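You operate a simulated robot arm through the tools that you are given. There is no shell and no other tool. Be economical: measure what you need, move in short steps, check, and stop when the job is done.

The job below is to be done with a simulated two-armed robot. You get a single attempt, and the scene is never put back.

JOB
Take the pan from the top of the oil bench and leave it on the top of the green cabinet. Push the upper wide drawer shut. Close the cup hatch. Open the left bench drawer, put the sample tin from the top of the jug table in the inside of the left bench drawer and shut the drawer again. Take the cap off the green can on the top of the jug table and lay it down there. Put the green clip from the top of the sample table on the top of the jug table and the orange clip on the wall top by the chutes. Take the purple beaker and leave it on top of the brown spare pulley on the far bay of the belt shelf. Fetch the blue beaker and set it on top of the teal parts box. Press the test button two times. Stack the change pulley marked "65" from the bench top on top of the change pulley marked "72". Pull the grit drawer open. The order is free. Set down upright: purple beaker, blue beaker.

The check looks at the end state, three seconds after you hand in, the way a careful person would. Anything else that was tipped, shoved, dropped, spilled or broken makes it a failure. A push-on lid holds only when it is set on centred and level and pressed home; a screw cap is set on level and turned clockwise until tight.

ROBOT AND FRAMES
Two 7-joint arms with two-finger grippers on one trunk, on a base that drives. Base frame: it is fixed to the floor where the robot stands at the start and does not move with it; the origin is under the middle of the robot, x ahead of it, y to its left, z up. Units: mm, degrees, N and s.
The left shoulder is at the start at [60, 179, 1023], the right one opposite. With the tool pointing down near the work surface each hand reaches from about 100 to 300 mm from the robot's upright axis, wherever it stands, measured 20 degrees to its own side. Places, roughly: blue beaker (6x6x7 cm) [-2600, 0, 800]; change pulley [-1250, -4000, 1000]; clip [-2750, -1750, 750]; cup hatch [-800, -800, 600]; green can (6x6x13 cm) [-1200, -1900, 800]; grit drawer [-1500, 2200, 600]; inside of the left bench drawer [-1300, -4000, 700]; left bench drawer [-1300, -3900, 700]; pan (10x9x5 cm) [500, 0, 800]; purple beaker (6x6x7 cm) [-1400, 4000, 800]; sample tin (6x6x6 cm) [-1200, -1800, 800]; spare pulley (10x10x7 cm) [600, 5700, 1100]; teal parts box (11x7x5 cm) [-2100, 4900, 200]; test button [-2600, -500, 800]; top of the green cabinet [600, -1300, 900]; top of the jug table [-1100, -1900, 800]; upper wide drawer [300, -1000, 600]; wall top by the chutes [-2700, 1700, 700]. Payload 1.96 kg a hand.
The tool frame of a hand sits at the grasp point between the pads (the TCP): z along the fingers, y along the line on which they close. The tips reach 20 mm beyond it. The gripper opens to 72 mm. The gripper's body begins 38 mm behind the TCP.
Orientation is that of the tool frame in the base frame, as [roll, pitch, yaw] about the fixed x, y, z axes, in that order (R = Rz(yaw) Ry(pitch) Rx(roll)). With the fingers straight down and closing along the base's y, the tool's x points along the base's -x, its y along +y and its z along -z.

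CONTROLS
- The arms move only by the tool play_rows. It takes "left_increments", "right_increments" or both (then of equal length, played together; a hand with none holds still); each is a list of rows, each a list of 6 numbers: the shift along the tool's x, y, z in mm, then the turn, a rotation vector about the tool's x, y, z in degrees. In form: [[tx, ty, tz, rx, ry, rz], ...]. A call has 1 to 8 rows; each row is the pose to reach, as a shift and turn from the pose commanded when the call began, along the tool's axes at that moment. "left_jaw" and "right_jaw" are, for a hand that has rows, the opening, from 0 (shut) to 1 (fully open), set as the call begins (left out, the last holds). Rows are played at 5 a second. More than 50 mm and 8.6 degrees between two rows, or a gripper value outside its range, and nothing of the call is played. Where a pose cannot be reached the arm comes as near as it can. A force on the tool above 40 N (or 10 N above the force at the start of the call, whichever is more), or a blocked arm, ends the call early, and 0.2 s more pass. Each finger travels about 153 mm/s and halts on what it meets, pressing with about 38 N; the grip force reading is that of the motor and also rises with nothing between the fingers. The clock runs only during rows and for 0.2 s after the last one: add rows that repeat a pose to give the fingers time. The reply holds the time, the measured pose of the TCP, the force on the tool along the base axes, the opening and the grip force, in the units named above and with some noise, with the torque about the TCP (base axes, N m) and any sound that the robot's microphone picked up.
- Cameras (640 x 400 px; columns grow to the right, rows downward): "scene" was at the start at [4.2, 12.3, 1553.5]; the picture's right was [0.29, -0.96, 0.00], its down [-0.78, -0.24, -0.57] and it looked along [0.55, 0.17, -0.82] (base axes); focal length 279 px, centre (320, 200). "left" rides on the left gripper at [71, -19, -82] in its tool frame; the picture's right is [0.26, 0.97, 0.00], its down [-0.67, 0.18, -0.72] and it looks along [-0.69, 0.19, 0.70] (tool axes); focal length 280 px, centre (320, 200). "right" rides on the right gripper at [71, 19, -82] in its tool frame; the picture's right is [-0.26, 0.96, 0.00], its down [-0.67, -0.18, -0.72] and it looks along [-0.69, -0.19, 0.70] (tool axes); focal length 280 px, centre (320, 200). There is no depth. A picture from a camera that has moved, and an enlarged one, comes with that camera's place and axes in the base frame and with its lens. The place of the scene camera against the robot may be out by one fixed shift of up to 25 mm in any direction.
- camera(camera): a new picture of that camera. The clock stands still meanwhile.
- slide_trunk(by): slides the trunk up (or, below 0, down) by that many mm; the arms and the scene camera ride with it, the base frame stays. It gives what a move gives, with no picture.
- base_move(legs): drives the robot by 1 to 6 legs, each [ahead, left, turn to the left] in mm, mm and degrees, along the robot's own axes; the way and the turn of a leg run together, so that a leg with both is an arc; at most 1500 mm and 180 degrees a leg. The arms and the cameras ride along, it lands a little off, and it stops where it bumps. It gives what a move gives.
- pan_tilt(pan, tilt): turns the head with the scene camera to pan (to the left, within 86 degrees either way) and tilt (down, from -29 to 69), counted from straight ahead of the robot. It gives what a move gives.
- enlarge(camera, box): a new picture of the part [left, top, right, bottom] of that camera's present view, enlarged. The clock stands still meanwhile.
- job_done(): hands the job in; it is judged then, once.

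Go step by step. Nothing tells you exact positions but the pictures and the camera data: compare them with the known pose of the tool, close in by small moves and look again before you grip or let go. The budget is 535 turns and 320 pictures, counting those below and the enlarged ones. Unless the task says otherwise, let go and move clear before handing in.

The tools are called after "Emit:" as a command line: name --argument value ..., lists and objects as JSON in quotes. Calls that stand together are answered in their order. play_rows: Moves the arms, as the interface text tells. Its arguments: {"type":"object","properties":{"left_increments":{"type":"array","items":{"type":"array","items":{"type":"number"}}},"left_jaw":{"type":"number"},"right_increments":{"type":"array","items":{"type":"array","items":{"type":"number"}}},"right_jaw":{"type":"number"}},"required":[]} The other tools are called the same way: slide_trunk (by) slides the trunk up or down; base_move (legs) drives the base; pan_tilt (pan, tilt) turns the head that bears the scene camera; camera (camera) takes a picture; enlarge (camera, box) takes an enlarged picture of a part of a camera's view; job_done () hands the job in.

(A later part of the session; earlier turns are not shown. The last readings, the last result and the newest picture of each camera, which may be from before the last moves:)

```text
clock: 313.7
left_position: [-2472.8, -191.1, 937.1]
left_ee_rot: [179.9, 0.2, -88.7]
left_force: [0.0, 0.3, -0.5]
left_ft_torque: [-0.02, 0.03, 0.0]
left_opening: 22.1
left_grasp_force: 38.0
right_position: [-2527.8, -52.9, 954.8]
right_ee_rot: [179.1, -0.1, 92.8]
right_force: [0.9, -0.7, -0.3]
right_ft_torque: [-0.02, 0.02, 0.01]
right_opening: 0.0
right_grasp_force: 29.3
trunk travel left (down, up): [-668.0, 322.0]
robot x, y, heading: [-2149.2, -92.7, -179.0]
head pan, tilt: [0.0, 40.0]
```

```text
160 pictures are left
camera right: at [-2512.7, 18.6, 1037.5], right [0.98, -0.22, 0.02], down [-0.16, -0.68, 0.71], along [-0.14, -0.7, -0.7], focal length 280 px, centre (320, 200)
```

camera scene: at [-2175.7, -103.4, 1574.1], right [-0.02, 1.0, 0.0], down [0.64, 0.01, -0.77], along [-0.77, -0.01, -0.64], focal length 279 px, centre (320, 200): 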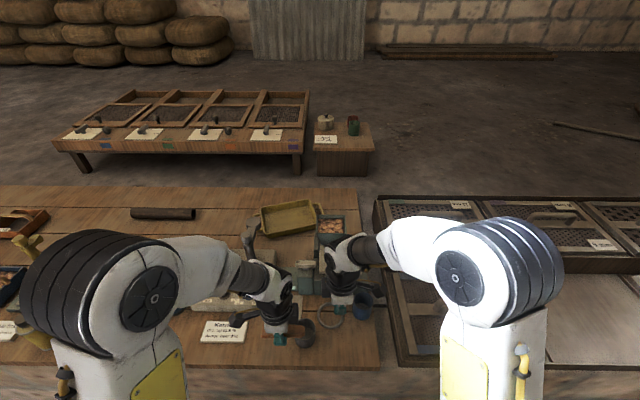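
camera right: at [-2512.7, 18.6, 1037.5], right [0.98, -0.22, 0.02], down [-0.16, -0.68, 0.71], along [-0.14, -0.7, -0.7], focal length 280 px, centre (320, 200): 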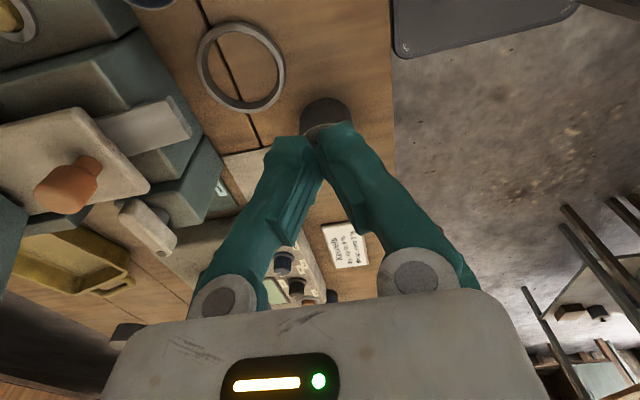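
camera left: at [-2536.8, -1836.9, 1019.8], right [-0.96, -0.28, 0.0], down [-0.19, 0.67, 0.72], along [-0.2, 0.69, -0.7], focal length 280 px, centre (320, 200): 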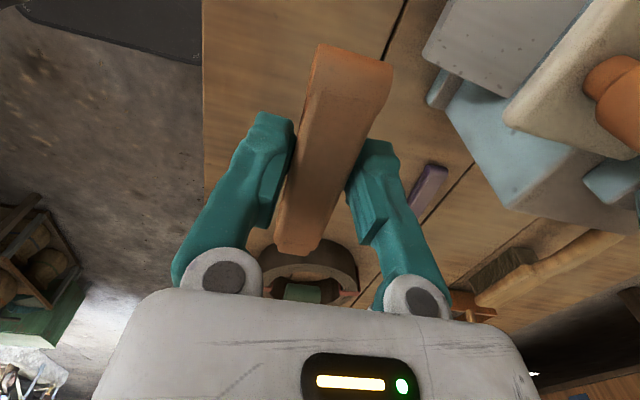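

Emit:
play_rows --right_increments '[[40, 20, 0, 0, 0, 0], [80, 40, 0, 0, 0, 0], [115, 50, 0, 0, 0, 0]]' --right_jaw 1

Emit:
enlarge --camera "scene" --box '[270, 220, 430, 350]'

Emit:
camera --camera "right"

```text
clock: 314.5
left_position: [-2472.6, -191.3, 935.8]
left_ee_rot: [180.0, 0.1, -88.7]
left_force: [1.2, 0.8, 0.3]
left_ft_torque: [-0.02, 0.0, 0.01]
left_opening: 22.3
left_grasp_force: 38.1
right_position: [-2481.5, 64.6, 957.6]
right_ee_rot: [179.0, -0.1, 92.8]
right_force: [-0.3, 0.3, -0.5]
right_ft_torque: [0.02, 0.0, 0.0]
right_opening: 71.9
right_grasp_force: 0.0
trunk travel left (down, up): [-668.0, 322.0]
robot x, y, heading: [-2144.4, -96.5, -179.3]
head pan, tilt: [0.0, 40.0]
```

```text
3.08 times, centred on (350, 285) of scene
camera zoom: at [-2175.7, -103.2, 1574.1], right [-0.02, 1.0, 0.0], down [0.64, 0.01, -0.77], along [-0.77, -0.01, -0.64], focal length 858 px, centre (228, -62)
```

zoom: 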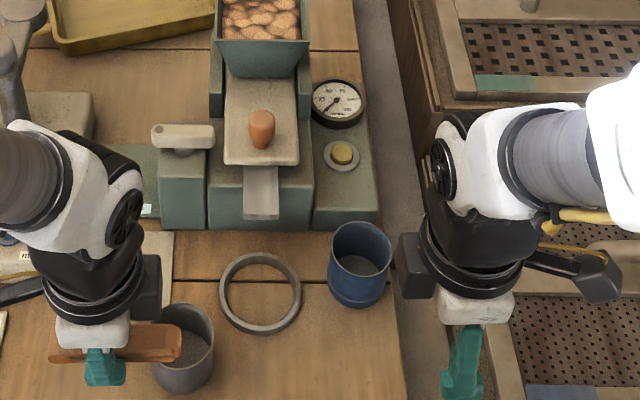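

```text
158 pictures are left
camera right: at [-2467.5, 135.7, 1040.1], right [0.98, -0.21, 0.02], down [-0.16, -0.68, 0.71], along [-0.14, -0.7, -0.7], focal length 280 px, centre (320, 200)
```

right: 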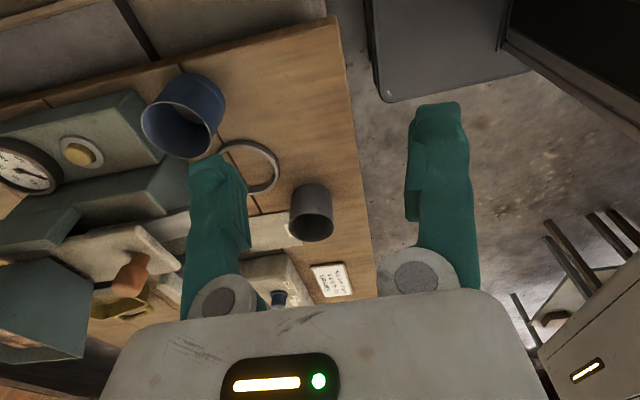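

The blue beaker is empty at ≈[−2620, 27], rim ≈819. I move above it for alignment.

Emit:
play_rows --right_increments '[[-8, -35, 0, 0, 0, 0], [-16, -70, 0, 0, 0, 0], [-24, -105, 0, 0, 0, 0], [-31, -140, 0, 0, 0, 0], [-31, -140, 40, 0, 0, 0], [-31, -140, 60, 0, 0, 0]]'

Emit:
camera --camera "right"

```text
clock: 315.9
left_position: [-2472.5, -190.5, 934.4]
left_ee_rot: [179.9, 0.0, -88.7]
left_force: [-0.5, 0.5, -0.7]
left_ft_torque: [-0.01, -0.03, -0.01]
left_opening: 21.8
left_grasp_force: 38.2
right_position: [-2620.8, 27.5, 892.2]
right_ee_rot: [179.1, -0.2, 92.9]
right_force: [-0.1, -0.3, -0.3]
right_ft_torque: [-0.05, 0.02, 0.01]
right_opening: 71.8
right_grasp_force: 0.0
trunk travel left (down, up): [-668.0, 322.0]
robot x, y, heading: [-2144.5, -93.6, -179.3]
head pan, tilt: [0.0, 40.0]
```

```text
157 pictures are left
camera right: at [-2606.4, 98.0, 975.0], right [0.98, -0.21, 0.02], down [-0.16, -0.68, 0.71], along [-0.14, -0.7, -0.7], focal length 280 px, centre (320, 200)
```

right: 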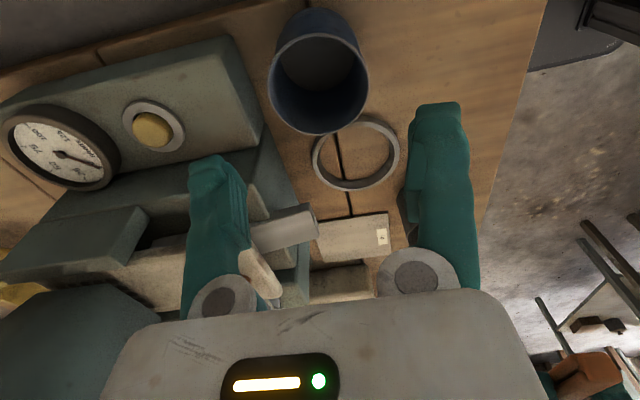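

Emit:
play_rows --right_increments '[[6, 1, 10, 0, 0, 0], [6, 1, 40, 0, 0, 0], [6, 1, 65, 0, 0, 0], [6, 1, 80, 0, 0, 0]]'

Emit:
camera --camera "right"

```text
clock: 316.9
left_position: [-2473.8, -191.1, 935.9]
left_ee_rot: [179.9, 0.0, -88.7]
left_force: [-0.3, 0.2, -0.4]
left_ft_torque: [0.02, -0.03, -0.02]
left_opening: 22.0
left_grasp_force: 38.0
right_position: [-2617.3, 32.5, 812.6]
right_ee_rot: [179.0, -0.2, 92.8]
right_force: [0.1, 0.5, -0.5]
right_ft_torque: [-0.02, -0.01, 0.0]
right_opening: 71.8
right_grasp_force: 0.1
trunk travel left (down, up): [-668.0, 322.0]
robot x, y, heading: [-2148.2, -93.3, -179.1]
head pan, tilt: [0.0, 40.0]
```

```text
156 pictures are left
camera right: at [-2602.8, 103.3, 894.7], right [0.98, -0.22, 0.02], down [-0.16, -0.69, 0.71], along [-0.14, -0.7, -0.7], focal length 280 px, centre (320, 200)
```

right: 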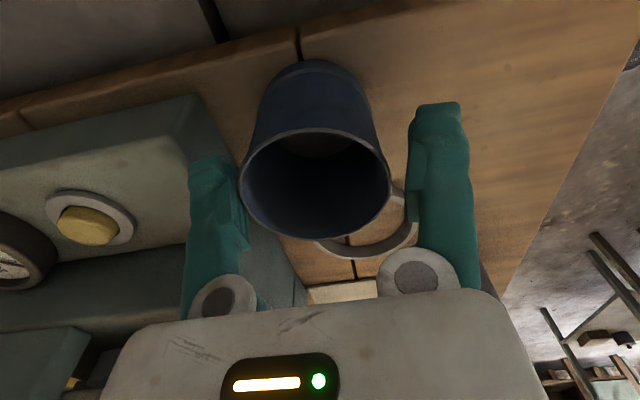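

Emit:
play_rows --right_increments '[[0, -4, 0, 0, 0, 0], [0, -4, 10, 0, 0, 0], [0, -4, 17, 0, 0, 0]]'

Emit:
play_rows --right_increments '[[0, 0, 0, 0, 0, 0], [0, 0, 0, 0, 0, 0], [0, 0, 0, 0, 0, 0]]' --right_jaw 0

Emit:
play_rows --right_increments '[[0, 0, -10, 0, 0, 0], [0, 0, -45, 0, 0, 0], [0, 0, -90, 0, 0, 0], [0, 0, -135, 0, 0, 0]]'

Emit:
camera --camera "right"

```text
clock: 317.7
left_position: [-2470.9, -190.8, 938.1]
left_ee_rot: [179.9, 0.2, -88.7]
left_force: [0.1, 0.7, 0.3]
left_ft_torque: [0.03, 0.0, 0.02]
left_opening: 22.0
left_grasp_force: 37.8
right_position: [-2622.0, 31.5, 798.5]
right_ee_rot: [179.3, -0.2, 92.8]
right_force: [1.2, 1.8, 25.5]
right_ft_torque: [-0.12, -0.03, 0.02]
right_opening: 72.0
right_grasp_force: 0.2
trunk travel left (down, up): [-668.0, 322.0]
robot x, y, heading: [-2146.1, -94.5, -179.3]
head pan, tilt: [0.0, 40.0]
```

```text
clock: 318.5
left_position: [-2471.5, -192.6, 937.9]
left_ee_rot: [179.8, 0.2, -88.7]
left_force: [0.6, 0.4, -0.8]
left_ft_torque: [0.01, 0.03, 0.0]
left_opening: 21.7
left_grasp_force: 38.5
right_position: [-2621.5, 32.5, 798.5]
right_ee_rot: [179.4, -0.2, 92.9]
right_force: [-6.2, 2.7, 38.8]
right_ft_torque: [-0.16, 0.16, 0.0]
right_opening: 69.5
right_grasp_force: 38.2
trunk travel left (down, up): [-668.0, 322.0]
robot x, y, heading: [-2149.0, -97.8, -179.1]
head pan, tilt: [0.0, 40.0]
```

```text
clock: 319.5
left_position: [-2471.7, -191.5, 937.0]
left_ee_rot: [179.9, 0.2, -88.7]
left_force: [-1.1, 0.0, -0.6]
left_ft_torque: [0.0, 0.02, 0.01]
left_opening: 22.1
left_grasp_force: 37.3
right_position: [-2621.6, 33.1, 930.4]
right_ee_rot: [179.0, -0.1, 92.8]
right_force: [-0.7, -0.6, 0.0]
right_ft_torque: [-0.02, -0.01, -0.03]
right_opening: 69.7
right_grasp_force: 37.9
trunk travel left (down, up): [-668.0, 322.0]
robot x, y, heading: [-2144.9, -95.5, -179.2]
head pan, tilt: [0.0, 40.0]
```

```text
155 pictures are left
camera right: at [-2606.7, 103.0, 1012.4], right [0.98, -0.22, 0.02], down [-0.16, -0.68, 0.71], along [-0.14, -0.7, -0.7], focal length 280 px, centre (320, 200)
```

right: 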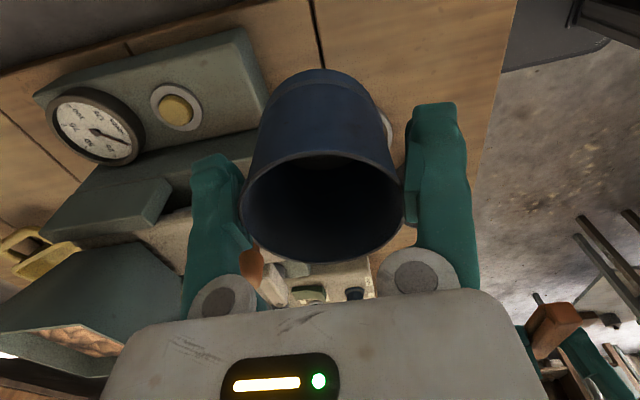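

The blue beaker is held. I pull the hand in and drive north along the wall to view the chutes.

Emit:
play_rows --right_increments '[[0, 40, -10, 0, 0, 0], [0, 80, -20, 0, 0, 0], [0, 110, -20, 0, 0, 0]]'

Emit:
base_move --legs '[[-60, -900, -0.8]]'

Emit:
pan_tilt --pan -55 --tilt 25

Emit:
camera --camera "scene"

```text
clock: 320.3
left_position: [-2471.6, -191.1, 936.6]
left_ee_rot: [179.9, 0.1, -88.7]
left_force: [0.1, 0.2, 0.3]
left_ft_torque: [-0.02, 0.03, 0.01]
left_opening: 22.2
left_grasp_force: 37.7
right_position: [-2513.6, 38.3, 951.1]
right_ee_rot: [179.1, -0.3, 92.8]
right_force: [-0.2, -0.4, -0.1]
right_ft_torque: [-0.03, 0.0, -0.01]
right_opening: 69.8
right_grasp_force: 38.4
trunk travel left (down, up): [-668.0, 322.0]
robot x, y, heading: [-2143.7, -91.7, -179.2]
head pan, tilt: [0.0, 40.0]
```

```text
clock: 324.9
left_position: [-2425.0, 682.8, 936.3]
left_ee_rot: [179.9, 0.1, -88.9]
left_force: [0.0, -0.1, -0.6]
left_ft_torque: [-0.01, -0.01, 0.02]
left_opening: 21.8
left_grasp_force: 37.9
right_position: [-2465.4, 914.1, 952.3]
right_ee_rot: [179.0, 0.0, 92.7]
right_force: [-0.4, 0.0, -0.4]
right_ft_torque: [0.02, 0.01, -0.01]
right_opening: 68.8
right_grasp_force: 38.5
trunk travel left (down, up): [-668.0, 322.0]
robot x, y, heading: [-2099.5, 783.0, -179.5]
head pan, tilt: [0.0, 40.0]
```

```text
clock: 326.1
left_position: [-2425.4, 683.6, 936.4]
left_ee_rot: [179.9, 0.1, -88.9]
left_force: [-0.5, 0.3, -0.5]
left_ft_torque: [-0.01, 0.0, 0.01]
left_opening: 21.9
left_grasp_force: 37.8
right_position: [-2466.5, 912.8, 951.9]
right_ee_rot: [178.9, -0.1, 92.7]
right_force: [0.9, -0.6, -0.3]
right_ft_torque: [0.0, 0.03, -0.01]
right_opening: 68.4
right_grasp_force: 37.5
trunk travel left (down, up): [-668.0, 322.0]
robot x, y, heading: [-2097.7, 781.1, -179.1]
head pan, tilt: [-55.0, 25.0]
```

```text
154 pictures are left
camera scene: at [-2097.5, 846.5, 1597.4], right [0.81, 0.59, 0.0], down [0.25, -0.34, -0.91], along [-0.53, 0.73, -0.42], focal length 279 px, centre (320, 200)
```

scene: 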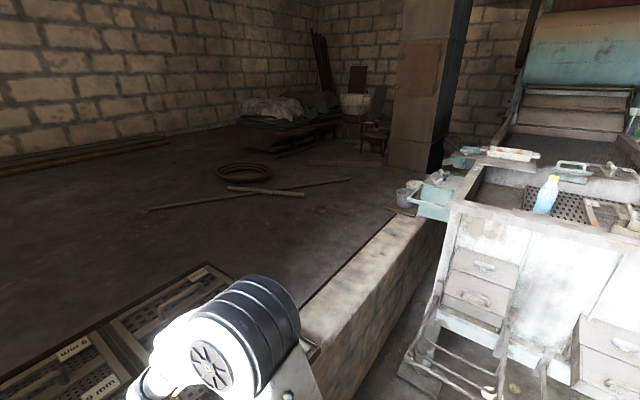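

The wall-top coping runs x −2700…−2455 up to the machine at y≈1950. I drive to about [−2160, 1290] and turn to heading 113° so the left hand can reach the coping near y≈1620.

Emit:
base_move --legs '[[60, -510, 0], [0, 0, -68]]'

Emit:
pan_tilt --pan 25 --tilt 45

Emit:
camera --camera "scene"

Emit:
camera --camera "left"

```text
clock: 332.0
left_position: [-2378.5, 1537.0, 936.2]
left_ee_rot: [179.8, 0.1, -156.2]
left_force: [-0.8, 0.1, 0.3]
left_ft_torque: [0.01, 0.01, -0.02]
left_opening: 22.1
left_grasp_force: 37.6
right_position: [-2182.7, 1664.1, 950.9]
right_ee_rot: [179.0, -0.1, 25.3]
right_force: [-0.3, -0.9, -0.8]
right_ft_torque: [-0.03, -0.02, -0.01]
right_opening: 67.5
right_grasp_force: 38.2
trunk travel left (down, up): [-668.0, 322.0]
robot x, y, heading: [-2161.8, 1271.6, 113.2]
head pan, tilt: [-55.0, 25.0]
```

```text
clock: 333.5
left_position: [-2378.6, 1538.6, 936.4]
left_ee_rot: [179.8, 0.2, -156.2]
left_force: [0.2, 1.0, 0.3]
left_ft_torque: [-0.01, -0.02, -0.01]
left_opening: 22.1
left_grasp_force: 38.0
right_position: [-2183.3, 1664.3, 950.3]
right_ee_rot: [178.9, -0.1, 25.3]
right_force: [0.7, -0.2, -1.3]
right_ft_torque: [-0.01, -0.01, 0.01]
right_opening: 67.4
right_grasp_force: 37.8
trunk travel left (down, up): [-668.0, 322.0]
robot x, y, heading: [-2163.8, 1276.1, 113.6]
head pan, tilt: [25.0, 45.0]
```

```text
153 pictures are left
camera scene: at [-2206.1, 1263.3, 1566.9], right [0.66, 0.75, 0.0], down [0.53, -0.47, -0.71], along [-0.53, 0.47, -0.71], focal length 279 px, centre (320, 200)
```

scene: 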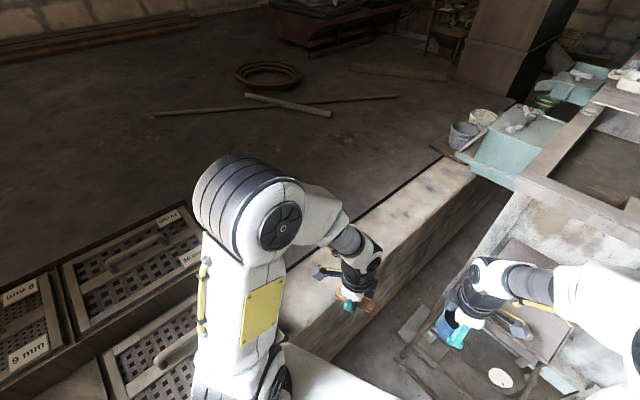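

```text
152 pictures are left
camera left: at [-2435.8, 1491.0, 1017.4], right [-0.63, 0.78, 0.0], down [0.54, 0.44, 0.72], along [0.56, 0.45, -0.7], focal length 280 px, centre (320, 200)
```

left: 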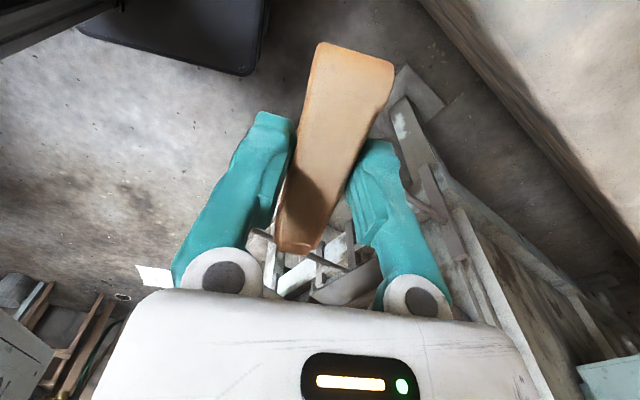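

I move forward 60, lower the trunk 100 and extend the left hand over the coping at ≈[−2550, 1640].

Emit:
base_move --legs '[[60, 0, 0]]'

Emit:
play_rows --left_increments '[[30, 26, 0, 0, 0, 0], [60, 52, 0, 0, 0, 0], [90, 78, 0, 0, 0, 0], [117, 102, 0, 0, 0, 0]]'

Emit:
slide_trunk --by -110

Emit:
camera --camera "left"

Emit:
camera --camera "scene"

```text
clock: 334.5
left_position: [-2403.0, 1593.3, 936.5]
left_ee_rot: [180.0, 0.1, -156.2]
left_force: [-0.3, 0.6, 0.2]
left_ft_torque: [-0.05, -0.03, -0.02]
left_opening: 22.0
left_grasp_force: 38.1
right_position: [-2206.9, 1720.7, 950.9]
right_ee_rot: [178.8, 0.0, 25.5]
right_force: [-0.2, -0.1, -0.7]
right_ft_torque: [-0.05, -0.02, -0.01]
right_opening: 67.1
right_grasp_force: 38.1
trunk travel left (down, up): [-668.0, 322.0]
robot x, y, heading: [-2188.2, 1327.7, 113.7]
head pan, tilt: [25.0, 45.0]
```

```text
clock: 335.5
left_position: [-2553.5, 1640.5, 934.5]
left_ee_rot: [179.9, 0.1, -156.1]
left_force: [-0.9, 1.2, -1.2]
left_ft_torque: [-0.04, -0.01, 0.03]
left_opening: 21.9
left_grasp_force: 38.2
right_position: [-2207.6, 1720.4, 950.4]
right_ee_rot: [178.9, -0.2, 25.3]
right_force: [0.3, -0.1, -0.1]
right_ft_torque: [-0.02, 0.0, 0.03]
right_opening: 67.0
right_grasp_force: 39.0
trunk travel left (down, up): [-668.0, 322.0]
robot x, y, heading: [-2185.5, 1326.9, 113.4]
head pan, tilt: [25.0, 45.0]
```

```text
clock: 336.9
left_position: [-2552.8, 1639.5, 825.8]
left_ee_rot: [179.9, 0.0, -156.2]
left_force: [-0.2, 0.4, -0.4]
left_ft_torque: [0.0, 0.01, 0.0]
left_opening: 22.1
left_grasp_force: 37.5
right_position: [-2207.5, 1720.0, 841.9]
right_ee_rot: [178.9, -0.1, 25.3]
right_force: [0.3, -0.1, -0.2]
right_ft_torque: [0.0, 0.01, 0.01]
right_opening: 66.8
right_grasp_force: 38.3
trunk travel left (down, up): [-558.0, 432.0]
robot x, y, heading: [-2188.3, 1327.0, 113.3]
head pan, tilt: [25.0, 45.0]
```

```text
151 pictures are left
camera left: at [-2609.2, 1591.7, 906.7], right [-0.63, 0.78, 0.0], down [0.54, 0.44, 0.72], along [0.56, 0.45, -0.7], focal length 280 px, centre (320, 200)
```

left: 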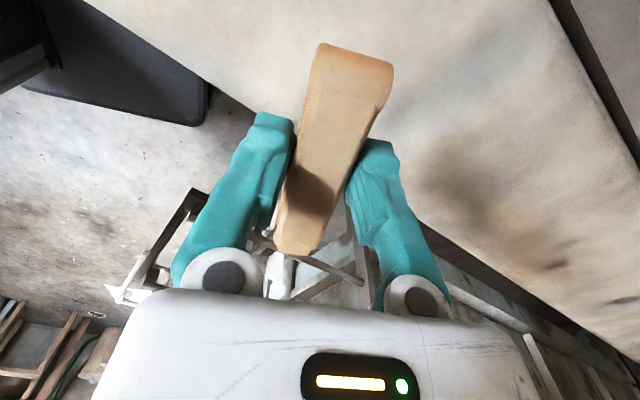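

```text
150 pictures are left
camera scene: at [-2230.2, 1318.6, 1456.9], right [0.66, 0.75, 0.0], down [0.53, -0.47, -0.71], along [-0.53, 0.47, -0.71], focal length 279 px, centre (320, 200)
```

scene: 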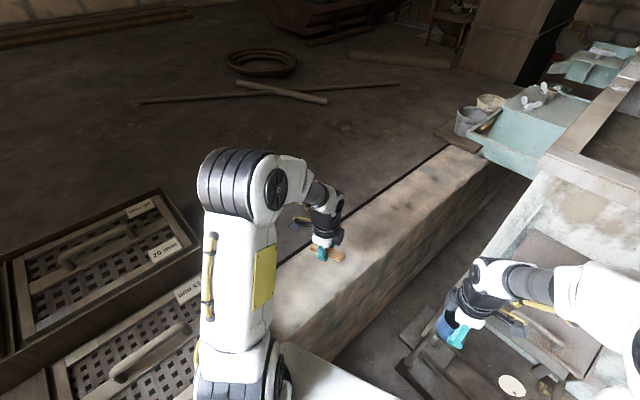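

The clip is near the front edge; I shift it 50 mm further in (−x), then lower until contact.

Emit:
play_rows --left_increments '[[23, 10, 0, 0, 0, 0], [45, 20, 0, 0, 0, 0], [45, 20, 20, 0, 0, 0], [45, 20, 40, 0, 0, 0]]'

Emit:
camera --camera "left"

```text
clock: 337.9
left_position: [-2600.5, 1639.6, 785.4]
left_ee_rot: [179.9, 0.2, -156.1]
left_force: [0.6, 0.6, -0.3]
left_ft_torque: [0.01, 0.01, 0.02]
left_opening: 22.0
left_grasp_force: 37.8
right_position: [-2206.8, 1720.3, 840.6]
right_ee_rot: [179.0, -0.2, 25.2]
right_force: [-0.1, 0.4, -0.3]
right_ft_torque: [0.03, -0.01, -0.02]
right_opening: 66.9
right_grasp_force: 38.1
trunk travel left (down, up): [-558.0, 432.0]
robot x, y, heading: [-2189.9, 1328.1, 113.7]
head pan, tilt: [25.0, 45.0]
```

```text
149 pictures are left
camera left: at [-2656.9, 1591.5, 866.2], right [-0.63, 0.78, 0.0], down [0.54, 0.44, 0.72], along [0.56, 0.45, -0.7], focal length 280 px, centre (320, 200)
```

left: 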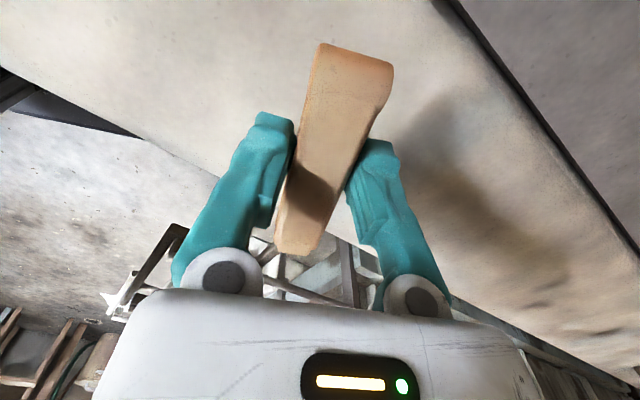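

Good margin now. Lower to contact.

Emit:
play_rows --left_increments '[[0, 0, 10, 0, 0, 0], [0, 0, 20, 0, 0, 0], [0, 0, 26, 0, 0, 0], [0, 0, 32, 0, 0, 0], [0, 0, 37, 0, 0, 0], [0, 0, 42, 0, 0, 0], [0, 0, 47, 0, 0, 0], [0, 0, 52, 0, 0, 0]]'

Emit:
camera --camera "left"

```text
clock: 339.7
left_position: [-2601.2, 1641.2, 733.3]
left_ee_rot: [179.9, 0.1, -156.2]
left_force: [0.9, -0.2, -0.1]
left_ft_torque: [0.01, -0.04, 0.05]
left_opening: 21.8
left_grasp_force: 38.1
right_position: [-2207.8, 1719.6, 840.7]
right_ee_rot: [179.0, 0.0, 25.3]
right_force: [0.7, 0.1, 0.1]
right_ft_torque: [0.0, -0.01, -0.01]
right_opening: 66.4
right_grasp_force: 38.0
trunk travel left (down, up): [-558.0, 432.0]
robot x, y, heading: [-2188.9, 1330.6, 113.6]
head pan, tilt: [25.0, 45.0]
```

```text
148 pictures are left
camera left: at [-2657.8, 1592.6, 814.1], right [-0.63, 0.78, 0.0], down [0.54, 0.44, 0.72], along [0.56, 0.45, -0.7], focal length 280 px, centre (320, 200)
```

left: 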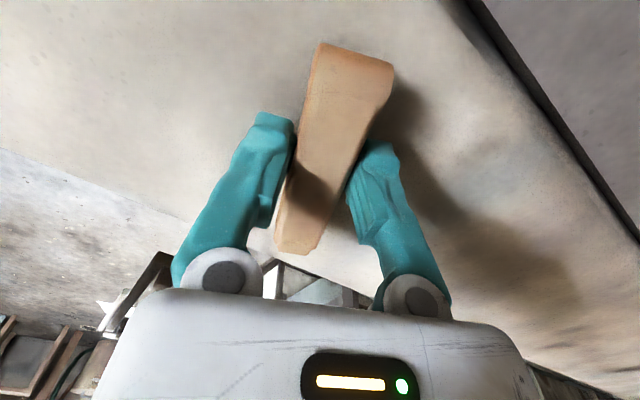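

Emit:
play_rows --left_increments '[[0, 0, 4, 0, 0, 0], [0, 0, 8, 0, 0, 0], [0, 0, 12, 0, 0, 0], [0, 0, 16, 0, 0, 0], [0, 0, 20, 0, 0, 0], [0, 0, 24, 0, 0, 0], [0, 0, 28, 0, 0, 0], [0, 0, 32, 0, 0, 0]]'

```text
clock: 341.0
left_position: [-2601.0, 1639.5, 719.3]
left_ee_rot: [179.3, -0.1, -156.2]
left_force: [6.5, -7.3, 28.5]
left_ft_torque: [-0.56, -0.5, -0.08]
left_opening: 21.8
left_grasp_force: 38.0
right_position: [-2204.7, 1717.6, 842.3]
right_ee_rot: [179.2, -0.1, 25.4]
right_force: [-0.2, 0.4, -0.4]
right_ft_torque: [-0.01, 0.0, 0.0]
right_opening: 66.3
right_grasp_force: 37.6
trunk travel left (down, up): [-558.0, 432.0]
robot x, y, heading: [-2187.0, 1328.2, 113.7]
head pan, tilt: [25.0, 45.0]
stopped in row 6 (left hand): the force on the tool passed its limit at 48 N (the readings are from after the stop); the commanded pose is now the measured one
```

Contact at z≈719. Release and lift.

Emit:
play_rows --left_increments '[[0, 0, -2, 0, 0, 0], [0, 0, -2, 0, 0, 0], [0, 0, -2, 0, 0, 0], [0, 0, -30, 0, 0, 0], [0, 0, -70, 0, 0, 0], [0, 0, -110, 0, 0, 0]]' --left_jaw 0.8

Emit:
camera --camera "left"

Emit:
camera --camera "right"

```text
clock: 341.4
left_position: [-2605.0, 1644.5, 720.7]
left_ee_rot: [178.7, 0.1, -156.3]
left_force: [-0.3, -0.5, 0.6]
left_ft_torque: [0.0, 0.02, -0.02]
left_opening: 57.5
left_grasp_force: 0.0
right_position: [-2207.5, 1718.6, 841.2]
right_ee_rot: [179.1, -0.3, 25.4]
right_force: [-0.2, 0.4, 0.2]
right_ft_torque: [0.0, 0.0, 0.02]
right_opening: 66.3
right_grasp_force: 37.8
trunk travel left (down, up): [-558.0, 432.0]
robot x, y, heading: [-2186.2, 1331.1, 113.4]
head pan, tilt: [25.0, 45.0]
stopped in row 1 (left hand): the force on the tool passed its limit at 41 N (the readings are from after the stop); the commanded pose is now the measured one
```

```text
147 pictures are left
camera left: at [-2661.3, 1597.3, 800.6], right [-0.63, 0.78, 0.02], down [0.55, 0.42, 0.72], along [0.55, 0.46, -0.69], focal length 280 px, centre (320, 200)
```

left: 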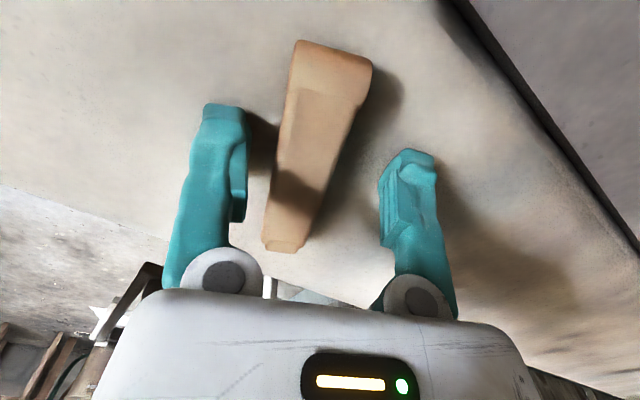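

```text
146 pictures are left
camera right: at [-2135.3, 1732.5, 923.8], right [0.18, -0.98, 0.02], down [-0.69, -0.11, 0.71], along [-0.7, -0.14, -0.7], focal length 280 px, centre (320, 200)
```

right: 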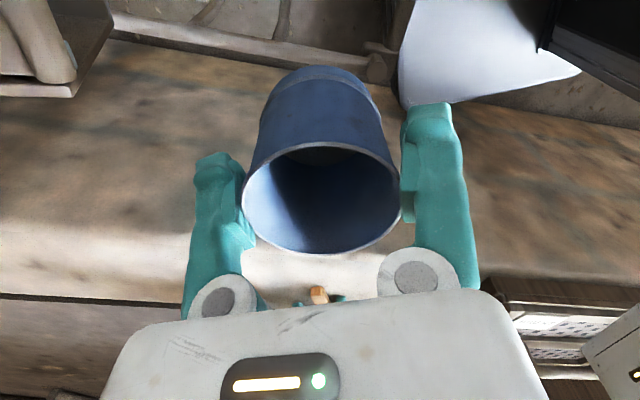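

Clip released on the wall top. I lift the left hand clear, raise the trunk, and go look at the machine's drawers.

Emit:
play_rows --left_increments '[[0, 0, -30, 0, 0, 0], [0, 0, -70, 0, 0, 0], [0, 0, -110, 0, 0, 0], [-40, -10, -120, 0, 0, 0], [-80, -30, -120, 0, 0, 0], [-120, -50, -120, 0, 0, 0]]'

Emit:
slide_trunk --by 110

Emit:
camera --camera "scene"

```text
clock: 342.8
left_position: [-2472.4, 1646.2, 839.9]
left_ee_rot: [178.7, 0.0, -156.3]
left_force: [0.3, -0.4, -0.7]
left_ft_torque: [-0.01, -0.03, 0.03]
left_opening: 57.7
left_grasp_force: 0.1
right_position: [-2206.6, 1719.7, 841.1]
right_ee_rot: [179.0, -0.1, 25.1]
right_force: [-0.1, 0.7, -0.3]
right_ft_torque: [-0.02, 0.0, 0.02]
right_opening: 65.9
right_grasp_force: 38.4
trunk travel left (down, up): [-558.0, 432.0]
robot x, y, heading: [-2188.4, 1325.7, 113.5]
head pan, tilt: [25.0, 45.0]
```

```text
clock: 344.2
left_position: [-2472.8, 1644.9, 949.3]
left_ee_rot: [178.7, -0.1, -156.2]
left_force: [-0.6, 0.7, -0.9]
left_ft_torque: [0.05, 0.01, -0.03]
left_opening: 57.6
left_grasp_force: 0.0
right_position: [-2207.3, 1721.1, 952.2]
right_ee_rot: [179.0, -0.1, 25.3]
right_force: [0.8, -0.8, 0.5]
right_ft_torque: [0.0, -0.01, -0.03]
right_opening: 65.9
right_grasp_force: 37.7
trunk travel left (down, up): [-668.0, 322.0]
robot x, y, heading: [-2184.2, 1328.6, 113.4]
head pan, tilt: [25.0, 45.0]
```

```text
145 pictures are left
camera scene: at [-2230.4, 1319.2, 1566.8], right [0.66, 0.75, 0.0], down [0.53, -0.47, -0.71], along [-0.53, 0.47, -0.71], focal length 279 px, centre (320, 200)
```

scene: 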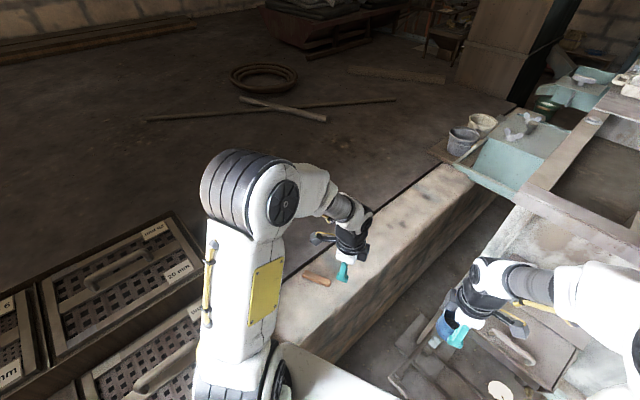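

The orange clip lies on the wall top. I turn to heading 90 and drive in front of the white machine.

Emit:
base_move --legs '[[-100, 0, 0], [0, 0, -23.4], [0, -640, 0]]'

Emit:
pan_tilt --pan 0 --tilt 30

Emit:
camera --camera "scene"

```text
clock: 349.7
left_position: [-1647.2, 1641.9, 948.8]
left_ee_rot: [178.8, -0.1, -179.4]
left_force: [-0.1, 0.0, -0.1]
left_ft_torque: [0.01, -0.01, 0.0]
left_opening: 57.8
left_grasp_force: 0.0
right_position: [-1372.4, 1603.6, 951.4]
right_ee_rot: [179.0, -0.1, 2.1]
right_force: [0.2, 0.3, -1.0]
right_ft_torque: [0.03, -0.01, -0.01]
right_opening: 65.0
right_grasp_force: 38.0
trunk travel left (down, up): [-668.0, 322.0]
robot x, y, heading: [-1509.4, 1236.7, 90.2]
head pan, tilt: [25.0, 45.0]
```

```text
clock: 350.6
left_position: [-1647.7, 1640.8, 948.7]
left_ee_rot: [178.7, 0.0, -179.5]
left_force: [0.7, 0.0, 0.8]
left_ft_torque: [-0.03, 0.0, 0.02]
left_opening: 57.6
left_grasp_force: 0.0
right_position: [-1373.6, 1604.3, 951.1]
right_ee_rot: [179.0, -0.3, 2.2]
right_force: [0.2, -0.3, -1.5]
right_ft_torque: [0.0, -0.01, -0.02]
right_opening: 65.0
right_grasp_force: 37.5
trunk travel left (down, up): [-668.0, 322.0]
robot x, y, heading: [-1512.1, 1239.6, 90.4]
head pan, tilt: [0.0, 30.0]
```

```text
144 pictures are left
camera scene: at [-1515.1, 1260.2, 1589.4], right [1.0, 0.01, 0.0], down [0.0, -0.5, -0.87], along [0.0, 0.87, -0.5], focal length 279 px, centre (320, 200)
```

scene: 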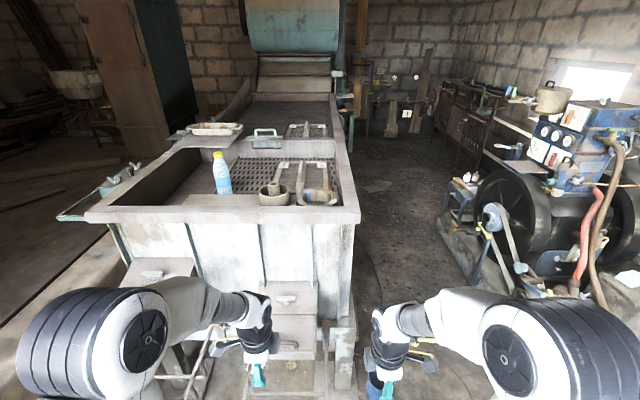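

Emit:
play_rows --left_increments '[[35, 0, 0, 0, 0, 0], [70, 0, 0, 0, 0, 0], [80, -40, 0, 0, 0, 0], [80, -80, 0, 0, 0, 0]]'

Emit:
enlarge --camera "scene" --box '[100, 220, 380, 400]'

```text
clock: 351.6
left_position: [-1727.2, 1561.5, 948.8]
left_ee_rot: [178.8, 0.0, -179.4]
left_force: [0.1, -0.6, 0.0]
left_ft_torque: [-0.01, -0.01, 0.02]
left_opening: 57.7
left_grasp_force: 0.1
right_position: [-1373.2, 1605.1, 951.1]
right_ee_rot: [179.1, -0.1, 2.1]
right_force: [0.1, -0.3, -1.2]
right_ft_torque: [0.01, 0.01, 0.02]
right_opening: 64.8
right_grasp_force: 38.0
trunk travel left (down, up): [-668.0, 322.0]
robot x, y, heading: [-1509.7, 1238.0, 90.2]
head pan, tilt: [0.0, 30.0]
```

```text
2.22 times, centred on (240, 310) of scene
camera zoom: at [-1514.5, 1259.1, 1589.5], right [1.0, 0.0, 0.0], down [0.0, -0.5, -0.87], along [0.0, 0.87, -0.5], focal length 620 px, centre (498, -44)
```

zoom: 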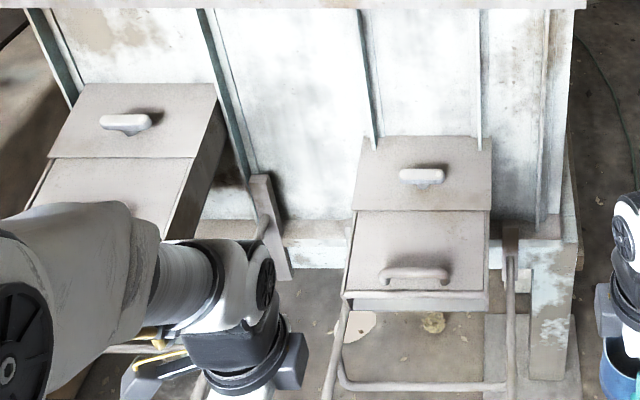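

I need a better look at which drawer is the grit drawer. I lower the trunk for a more frontal view.

Emit:
slide_trunk --by -350

Emit:
pan_tilt --pan 0 --tilt 30

Emit:
camera --camera "scene"

Emit:
enlarge --camera "scene" --box '[220, 170, 380, 290]'

```text
clock: 355.0
left_position: [-1726.2, 1563.3, 597.6]
left_ee_rot: [178.6, -0.1, -179.4]
left_force: [-0.9, -0.2, 0.0]
left_ft_torque: [-0.04, 0.02, -0.01]
left_opening: 57.5
left_grasp_force: 0.2
right_position: [-1373.0, 1604.8, 601.8]
right_ee_rot: [179.0, -0.1, 2.1]
right_force: [-0.2, 0.1, -0.8]
right_ft_torque: [0.0, -0.01, -0.02]
right_opening: 64.5
right_grasp_force: 37.9
trunk travel left (down, up): [-318.0, 672.0]
robot x, y, heading: [-1510.3, 1236.7, 90.5]
head pan, tilt: [0.0, 30.0]
```

```text
clock: 355.6
left_position: [-1726.6, 1562.5, 597.2]
left_ee_rot: [178.7, -0.1, -179.3]
left_force: [0.8, 0.0, -0.7]
left_ft_torque: [-0.02, 0.03, 0.0]
left_opening: 57.5
left_grasp_force: 0.1
right_position: [-1373.0, 1604.5, 601.7]
right_ee_rot: [179.0, 0.0, 2.0]
right_force: [0.3, -0.1, -0.5]
right_ft_torque: [0.0, 0.01, 0.0]
right_opening: 63.3
right_grasp_force: 37.6
trunk travel left (down, up): [-318.0, 672.0]
robot x, y, heading: [-1506.8, 1236.1, 90.4]
head pan, tilt: [0.0, 30.0]
```

```text
142 pictures are left
camera scene: at [-1514.8, 1260.2, 1239.5], right [1.0, 0.0, 0.0], down [0.0, -0.5, -0.87], along [0.0, 0.87, -0.5], focal length 279 px, centre (320, 200)
```

scene: 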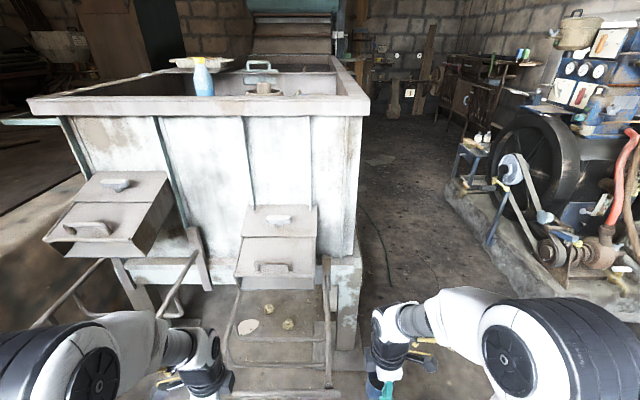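

```text
3.33 times, centred on (300, 230) of scene
camera zoom: at [-1514.8, 1260.2, 1239.5], right [1.0, 0.0, 0.0], down [0.0, -0.5, -0.87], along [0.0, 0.87, -0.5], focal length 930 px, centre (387, 100)
```

zoom: 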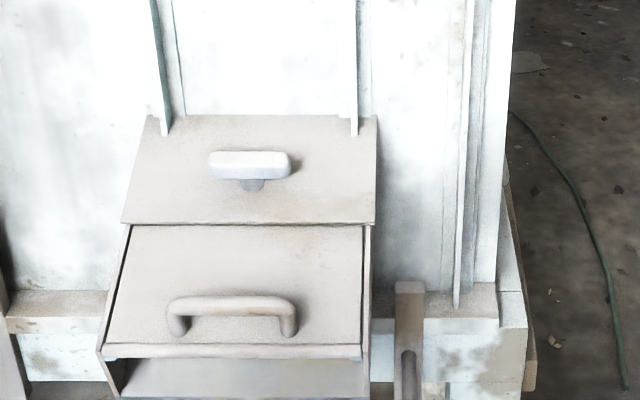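

These are chutes with gates, not drawers. The grit drawer at [−1500, 2200, 600] probably opens on the machine's right side. I raise the trunk and drive around to look.

Emit:
slide_trunk --by 350

Emit:
base_move --legs '[[0, -660, 0], [850, 0, 0]]'

Emit:
pan_tilt --pan 75 --tilt 40

Emit:
camera --camera "scene"

Emit:
camera --camera "right"

```text
clock: 359.1
left_position: [-1727.1, 1561.9, 947.9]
left_ee_rot: [178.7, -0.2, -179.4]
left_force: [0.2, 0.0, -0.6]
left_ft_torque: [0.0, 0.02, -0.02]
left_opening: 57.6
left_grasp_force: 0.0
right_position: [-1372.3, 1605.7, 950.5]
right_ee_rot: [179.1, -0.1, 2.1]
right_force: [0.4, 0.1, -0.9]
right_ft_torque: [-0.02, -0.01, -0.02]
right_opening: 58.5
right_grasp_force: 37.4
trunk travel left (down, up): [-668.0, 322.0]
robot x, y, heading: [-1505.6, 1237.2, 90.1]
head pan, tilt: [0.0, 30.0]
```

```text
clock: 366.8
left_position: [-1072.7, 2410.8, 947.4]
left_ee_rot: [178.7, -0.1, -179.1]
left_force: [-0.4, -0.3, -0.5]
left_ft_torque: [0.0, -0.01, 0.03]
left_opening: 57.7
left_grasp_force: 0.1
right_position: [-719.1, 2455.8, 952.0]
right_ee_rot: [179.0, -0.2, 2.5]
right_force: [1.0, 0.0, -1.0]
right_ft_torque: [0.03, 0.03, -0.01]
right_opening: 57.0
right_grasp_force: 37.6
trunk travel left (down, up): [-668.0, 322.0]
robot x, y, heading: [-856.7, 2089.1, 90.6]
head pan, tilt: [0.0, 30.0]
```

```text
clock: 368.3
left_position: [-1071.7, 2410.5, 947.3]
left_ee_rot: [178.7, -0.1, -179.1]
left_force: [0.5, 1.0, -0.5]
left_ft_torque: [0.05, 0.0, -0.02]
left_opening: 57.4
left_grasp_force: 0.1
right_position: [-720.1, 2454.8, 951.0]
right_ee_rot: [179.0, 0.0, 2.4]
right_force: [-0.1, 0.3, 0.5]
right_ft_torque: [-0.02, 0.03, -0.01]
right_opening: 57.2
right_grasp_force: 37.5
trunk travel left (down, up): [-668.0, 322.0]
robot x, y, heading: [-851.8, 2088.5, 90.3]
head pan, tilt: [75.0, 40.0]
```

```text
140 pictures are left
camera scene: at [-940.7, 2040.3, 1574.1], right [0.25, 0.97, 0.0], down [0.62, -0.16, -0.77], along [-0.74, 0.19, -0.64], focal length 279 px, centre (320, 200)
```

scene: 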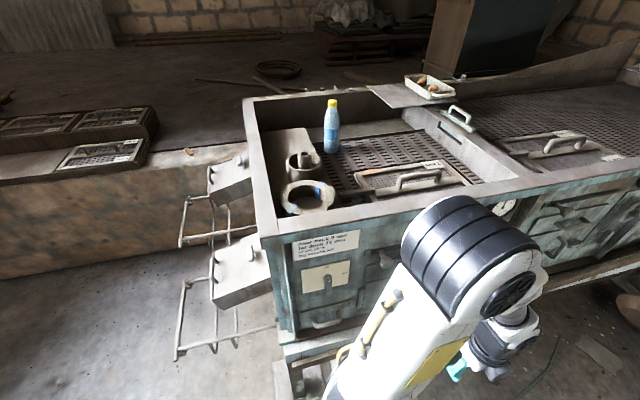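

```text
139 pictures are left
camera right: at [-648.0, 2439.5, 1034.2], right [-0.22, -0.98, 0.02], down [-0.68, 0.17, 0.71], along [-0.7, 0.15, -0.7], focal length 280 px, centre (320, 200)
```

right: 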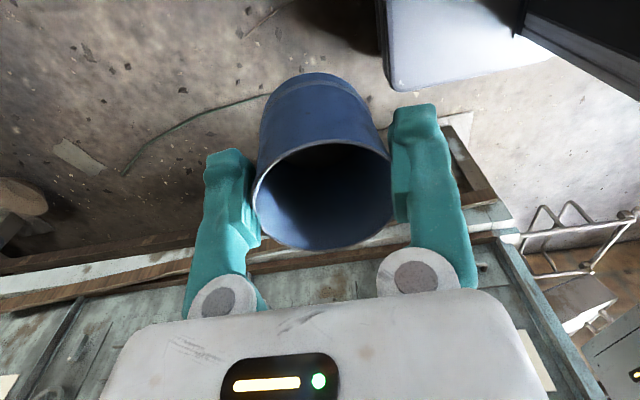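

The machine's right side has panels with a label and a bow handle near the front corner. I zoom in.

Emit:
enlarge --camera "scene" --box '[260, 210, 460, 350]'

```text
2.86 times, centred on (360, 280) of scene
camera zoom: at [-940.7, 2040.3, 1574.1], right [0.25, 0.97, 0.0], down [0.62, -0.16, -0.77], along [-0.74, 0.19, -0.64], focal length 797 px, centre (206, -29)
```

zoom: 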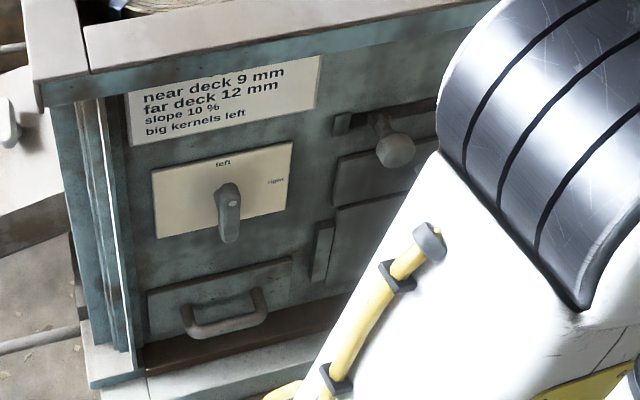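

The bow-handled drawer at ≈[−1411, 2186, 600] is the grit drawer. I tuck the beaker hand in, move up and turn to face it, lowering the trunk.

Emit:
play_rows --right_increments '[[0, 40, 0, 0, 0, 0], [10, 75, 0, 0, 0, 0]]'

Emit:
base_move --legs '[[175, 0, 0], [0, 0, 89.7]]'

Emit:
slide_trunk --by -140

Emit:
pan_tilt --pan 0 --tilt 45

Emit:
camera --camera "scene"

```text
clock: 368.9
left_position: [-1072.6, 2410.5, 948.5]
left_ee_rot: [178.7, -0.1, -179.1]
left_force: [0.4, 0.1, 0.5]
left_ft_torque: [0.0, -0.01, 0.01]
left_opening: 57.5
left_grasp_force: 0.0
right_position: [-706.1, 2379.3, 953.3]
right_ee_rot: [179.0, -0.1, 2.5]
right_force: [-1.5, 0.7, -0.1]
right_ft_torque: [-0.02, 0.0, -0.01]
right_opening: 56.7
right_grasp_force: 38.4
trunk travel left (down, up): [-668.0, 322.0]
robot x, y, heading: [-851.4, 2087.2, 90.6]
head pan, tilt: [75.0, 40.0]
```

```text
clock: 374.2
left_position: [-1173.3, 2037.6, 947.6]
left_ee_rot: [178.7, 0.0, -87.7]
left_force: [-0.9, -0.7, 1.0]
left_ft_torque: [0.0, 0.03, -0.03]
left_opening: 57.6
left_grasp_force: 0.1
right_position: [-1151.1, 2405.5, 951.6]
right_ee_rot: [179.0, -0.1, 93.8]
right_force: [0.2, -0.2, -0.3]
right_ft_torque: [-0.01, 0.0, -0.01]
right_opening: 56.7
right_grasp_force: 37.5
trunk travel left (down, up): [-668.0, 322.0]
robot x, y, heading: [-855.1, 2265.4, -177.9]
head pan, tilt: [75.0, 40.0]
```

```text
clock: 375.9
left_position: [-1173.3, 2037.0, 807.1]
left_ee_rot: [178.6, 0.1, -87.7]
left_force: [-0.7, -0.4, 0.2]
left_ft_torque: [0.02, 0.0, -0.02]
left_opening: 57.8
left_grasp_force: 0.1
right_position: [-1151.3, 2405.8, 813.2]
right_ee_rot: [179.0, -0.2, 93.7]
right_force: [0.2, -0.2, 1.1]
right_ft_torque: [-0.01, 0.01, -0.04]
right_opening: 56.7
right_grasp_force: 37.7
trunk travel left (down, up): [-528.0, 462.0]
robot x, y, heading: [-854.3, 2262.5, -178.1]
head pan, tilt: [75.0, 40.0]
```

```text
clock: 377.4
left_position: [-1174.1, 2038.7, 808.1]
left_ee_rot: [178.7, 0.1, -87.7]
left_force: [-0.5, 0.5, 0.5]
left_ft_torque: [0.02, -0.02, 0.0]
left_opening: 57.5
left_grasp_force: 0.0
right_position: [-1152.5, 2405.1, 812.8]
right_ee_rot: [179.0, -0.2, 93.7]
right_force: [0.2, 0.4, -0.8]
right_ft_torque: [0.01, 0.01, 0.02]
right_opening: 56.3
right_grasp_force: 38.2
trunk travel left (down, up): [-528.0, 462.0]
robot x, y, heading: [-853.0, 2266.2, -178.0]
head pan, tilt: [0.0, 45.0]
```

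```text
137 pictures are left
camera scene: at [-882.3, 2254.8, 1426.9], right [-0.03, 1.0, 0.0], down [0.71, 0.02, -0.71], along [-0.71, -0.02, -0.71], focal length 279 px, centre (320, 200)
```

scene: 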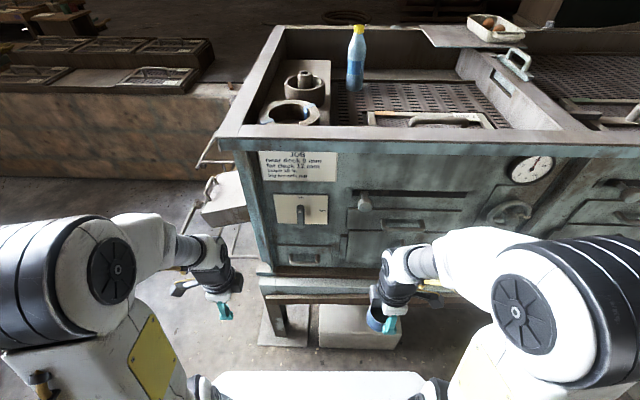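

Emit:
enlarge --camera "scene" --box '[240, 140, 560, 340]'

```text
2.00 times, centred on (400, 240) of scene
camera zoom: at [-882.3, 2254.8, 1426.9], right [-0.03, 1.0, 0.0], down [0.71, 0.02, -0.71], along [-0.71, -0.02, -0.71], focal length 558 px, centre (160, 120)
```

zoom: 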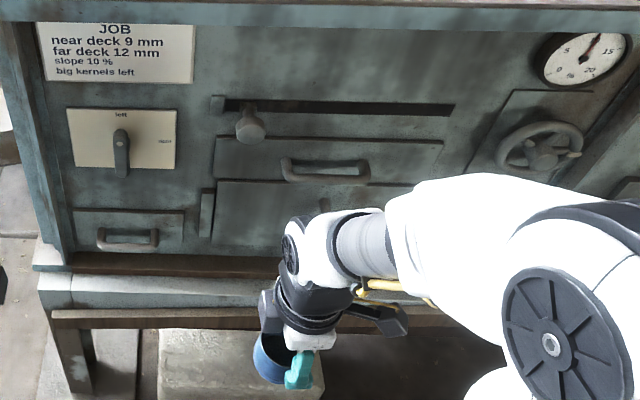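

The small drawer lower-left ([−1411, 2187, 623]) matches the grit drawer. I tilt the left hand forward and bring it in front of the bow.

Emit:
play_rows --left_increments '[[-25, 18, 20, -8, 0, 0], [-50, 36, 40, -16, 0, 0], [-76, 55, 60, -24, 0, 0], [-101, 73, 80, -32, 0, 0], [-127, 92, 100, -40, 0, 0], [-152, 110, 118, -48, 0, 0]]' --left_jaw 0.5

Emit:
camera --camera "left"

Emit:
enlarge --camera "scene" --box '[240, 180, 400, 300]'

```text
clock: 378.8
left_position: [-1294.5, 2184.7, 690.8]
left_ee_rot: [130.7, -0.1, -87.7]
left_force: [-0.4, 0.8, 0.8]
left_ft_torque: [0.0, -0.02, 0.02]
left_opening: 36.0
left_grasp_force: 0.1
right_position: [-1152.4, 2405.0, 811.4]
right_ee_rot: [179.0, -0.1, 93.8]
right_force: [0.4, 0.3, -0.5]
right_ft_torque: [-0.03, -0.01, 0.0]
right_opening: 56.6
right_grasp_force: 37.7
trunk travel left (down, up): [-528.0, 462.0]
robot x, y, heading: [-859.1, 2261.5, -178.0]
head pan, tilt: [0.0, 45.0]
```

```text
135 pictures are left
camera left: at [-1216.3, 2115.7, 729.0], right [-0.62, -0.29, 0.73], down [0.4, 0.69, 0.6], along [-0.68, 0.66, -0.31], focal length 280 px, centre (320, 200)
```

left: 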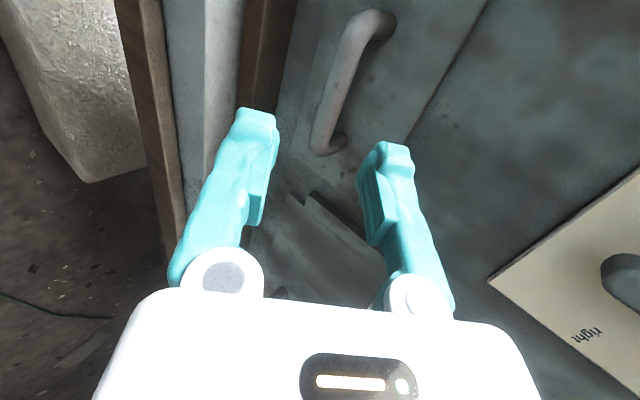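

```text
3.33 times, centred on (320, 240) of scene
camera zoom: at [-882.6, 2255.5, 1426.9], right [-0.03, 1.0, 0.0], down [0.71, 0.02, -0.71], along [-0.71, -0.02, -0.71], focal length 930 px, centre (320, 67)
```

zoom: 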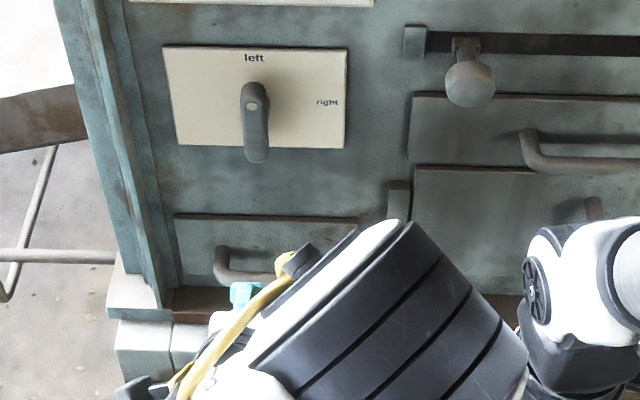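

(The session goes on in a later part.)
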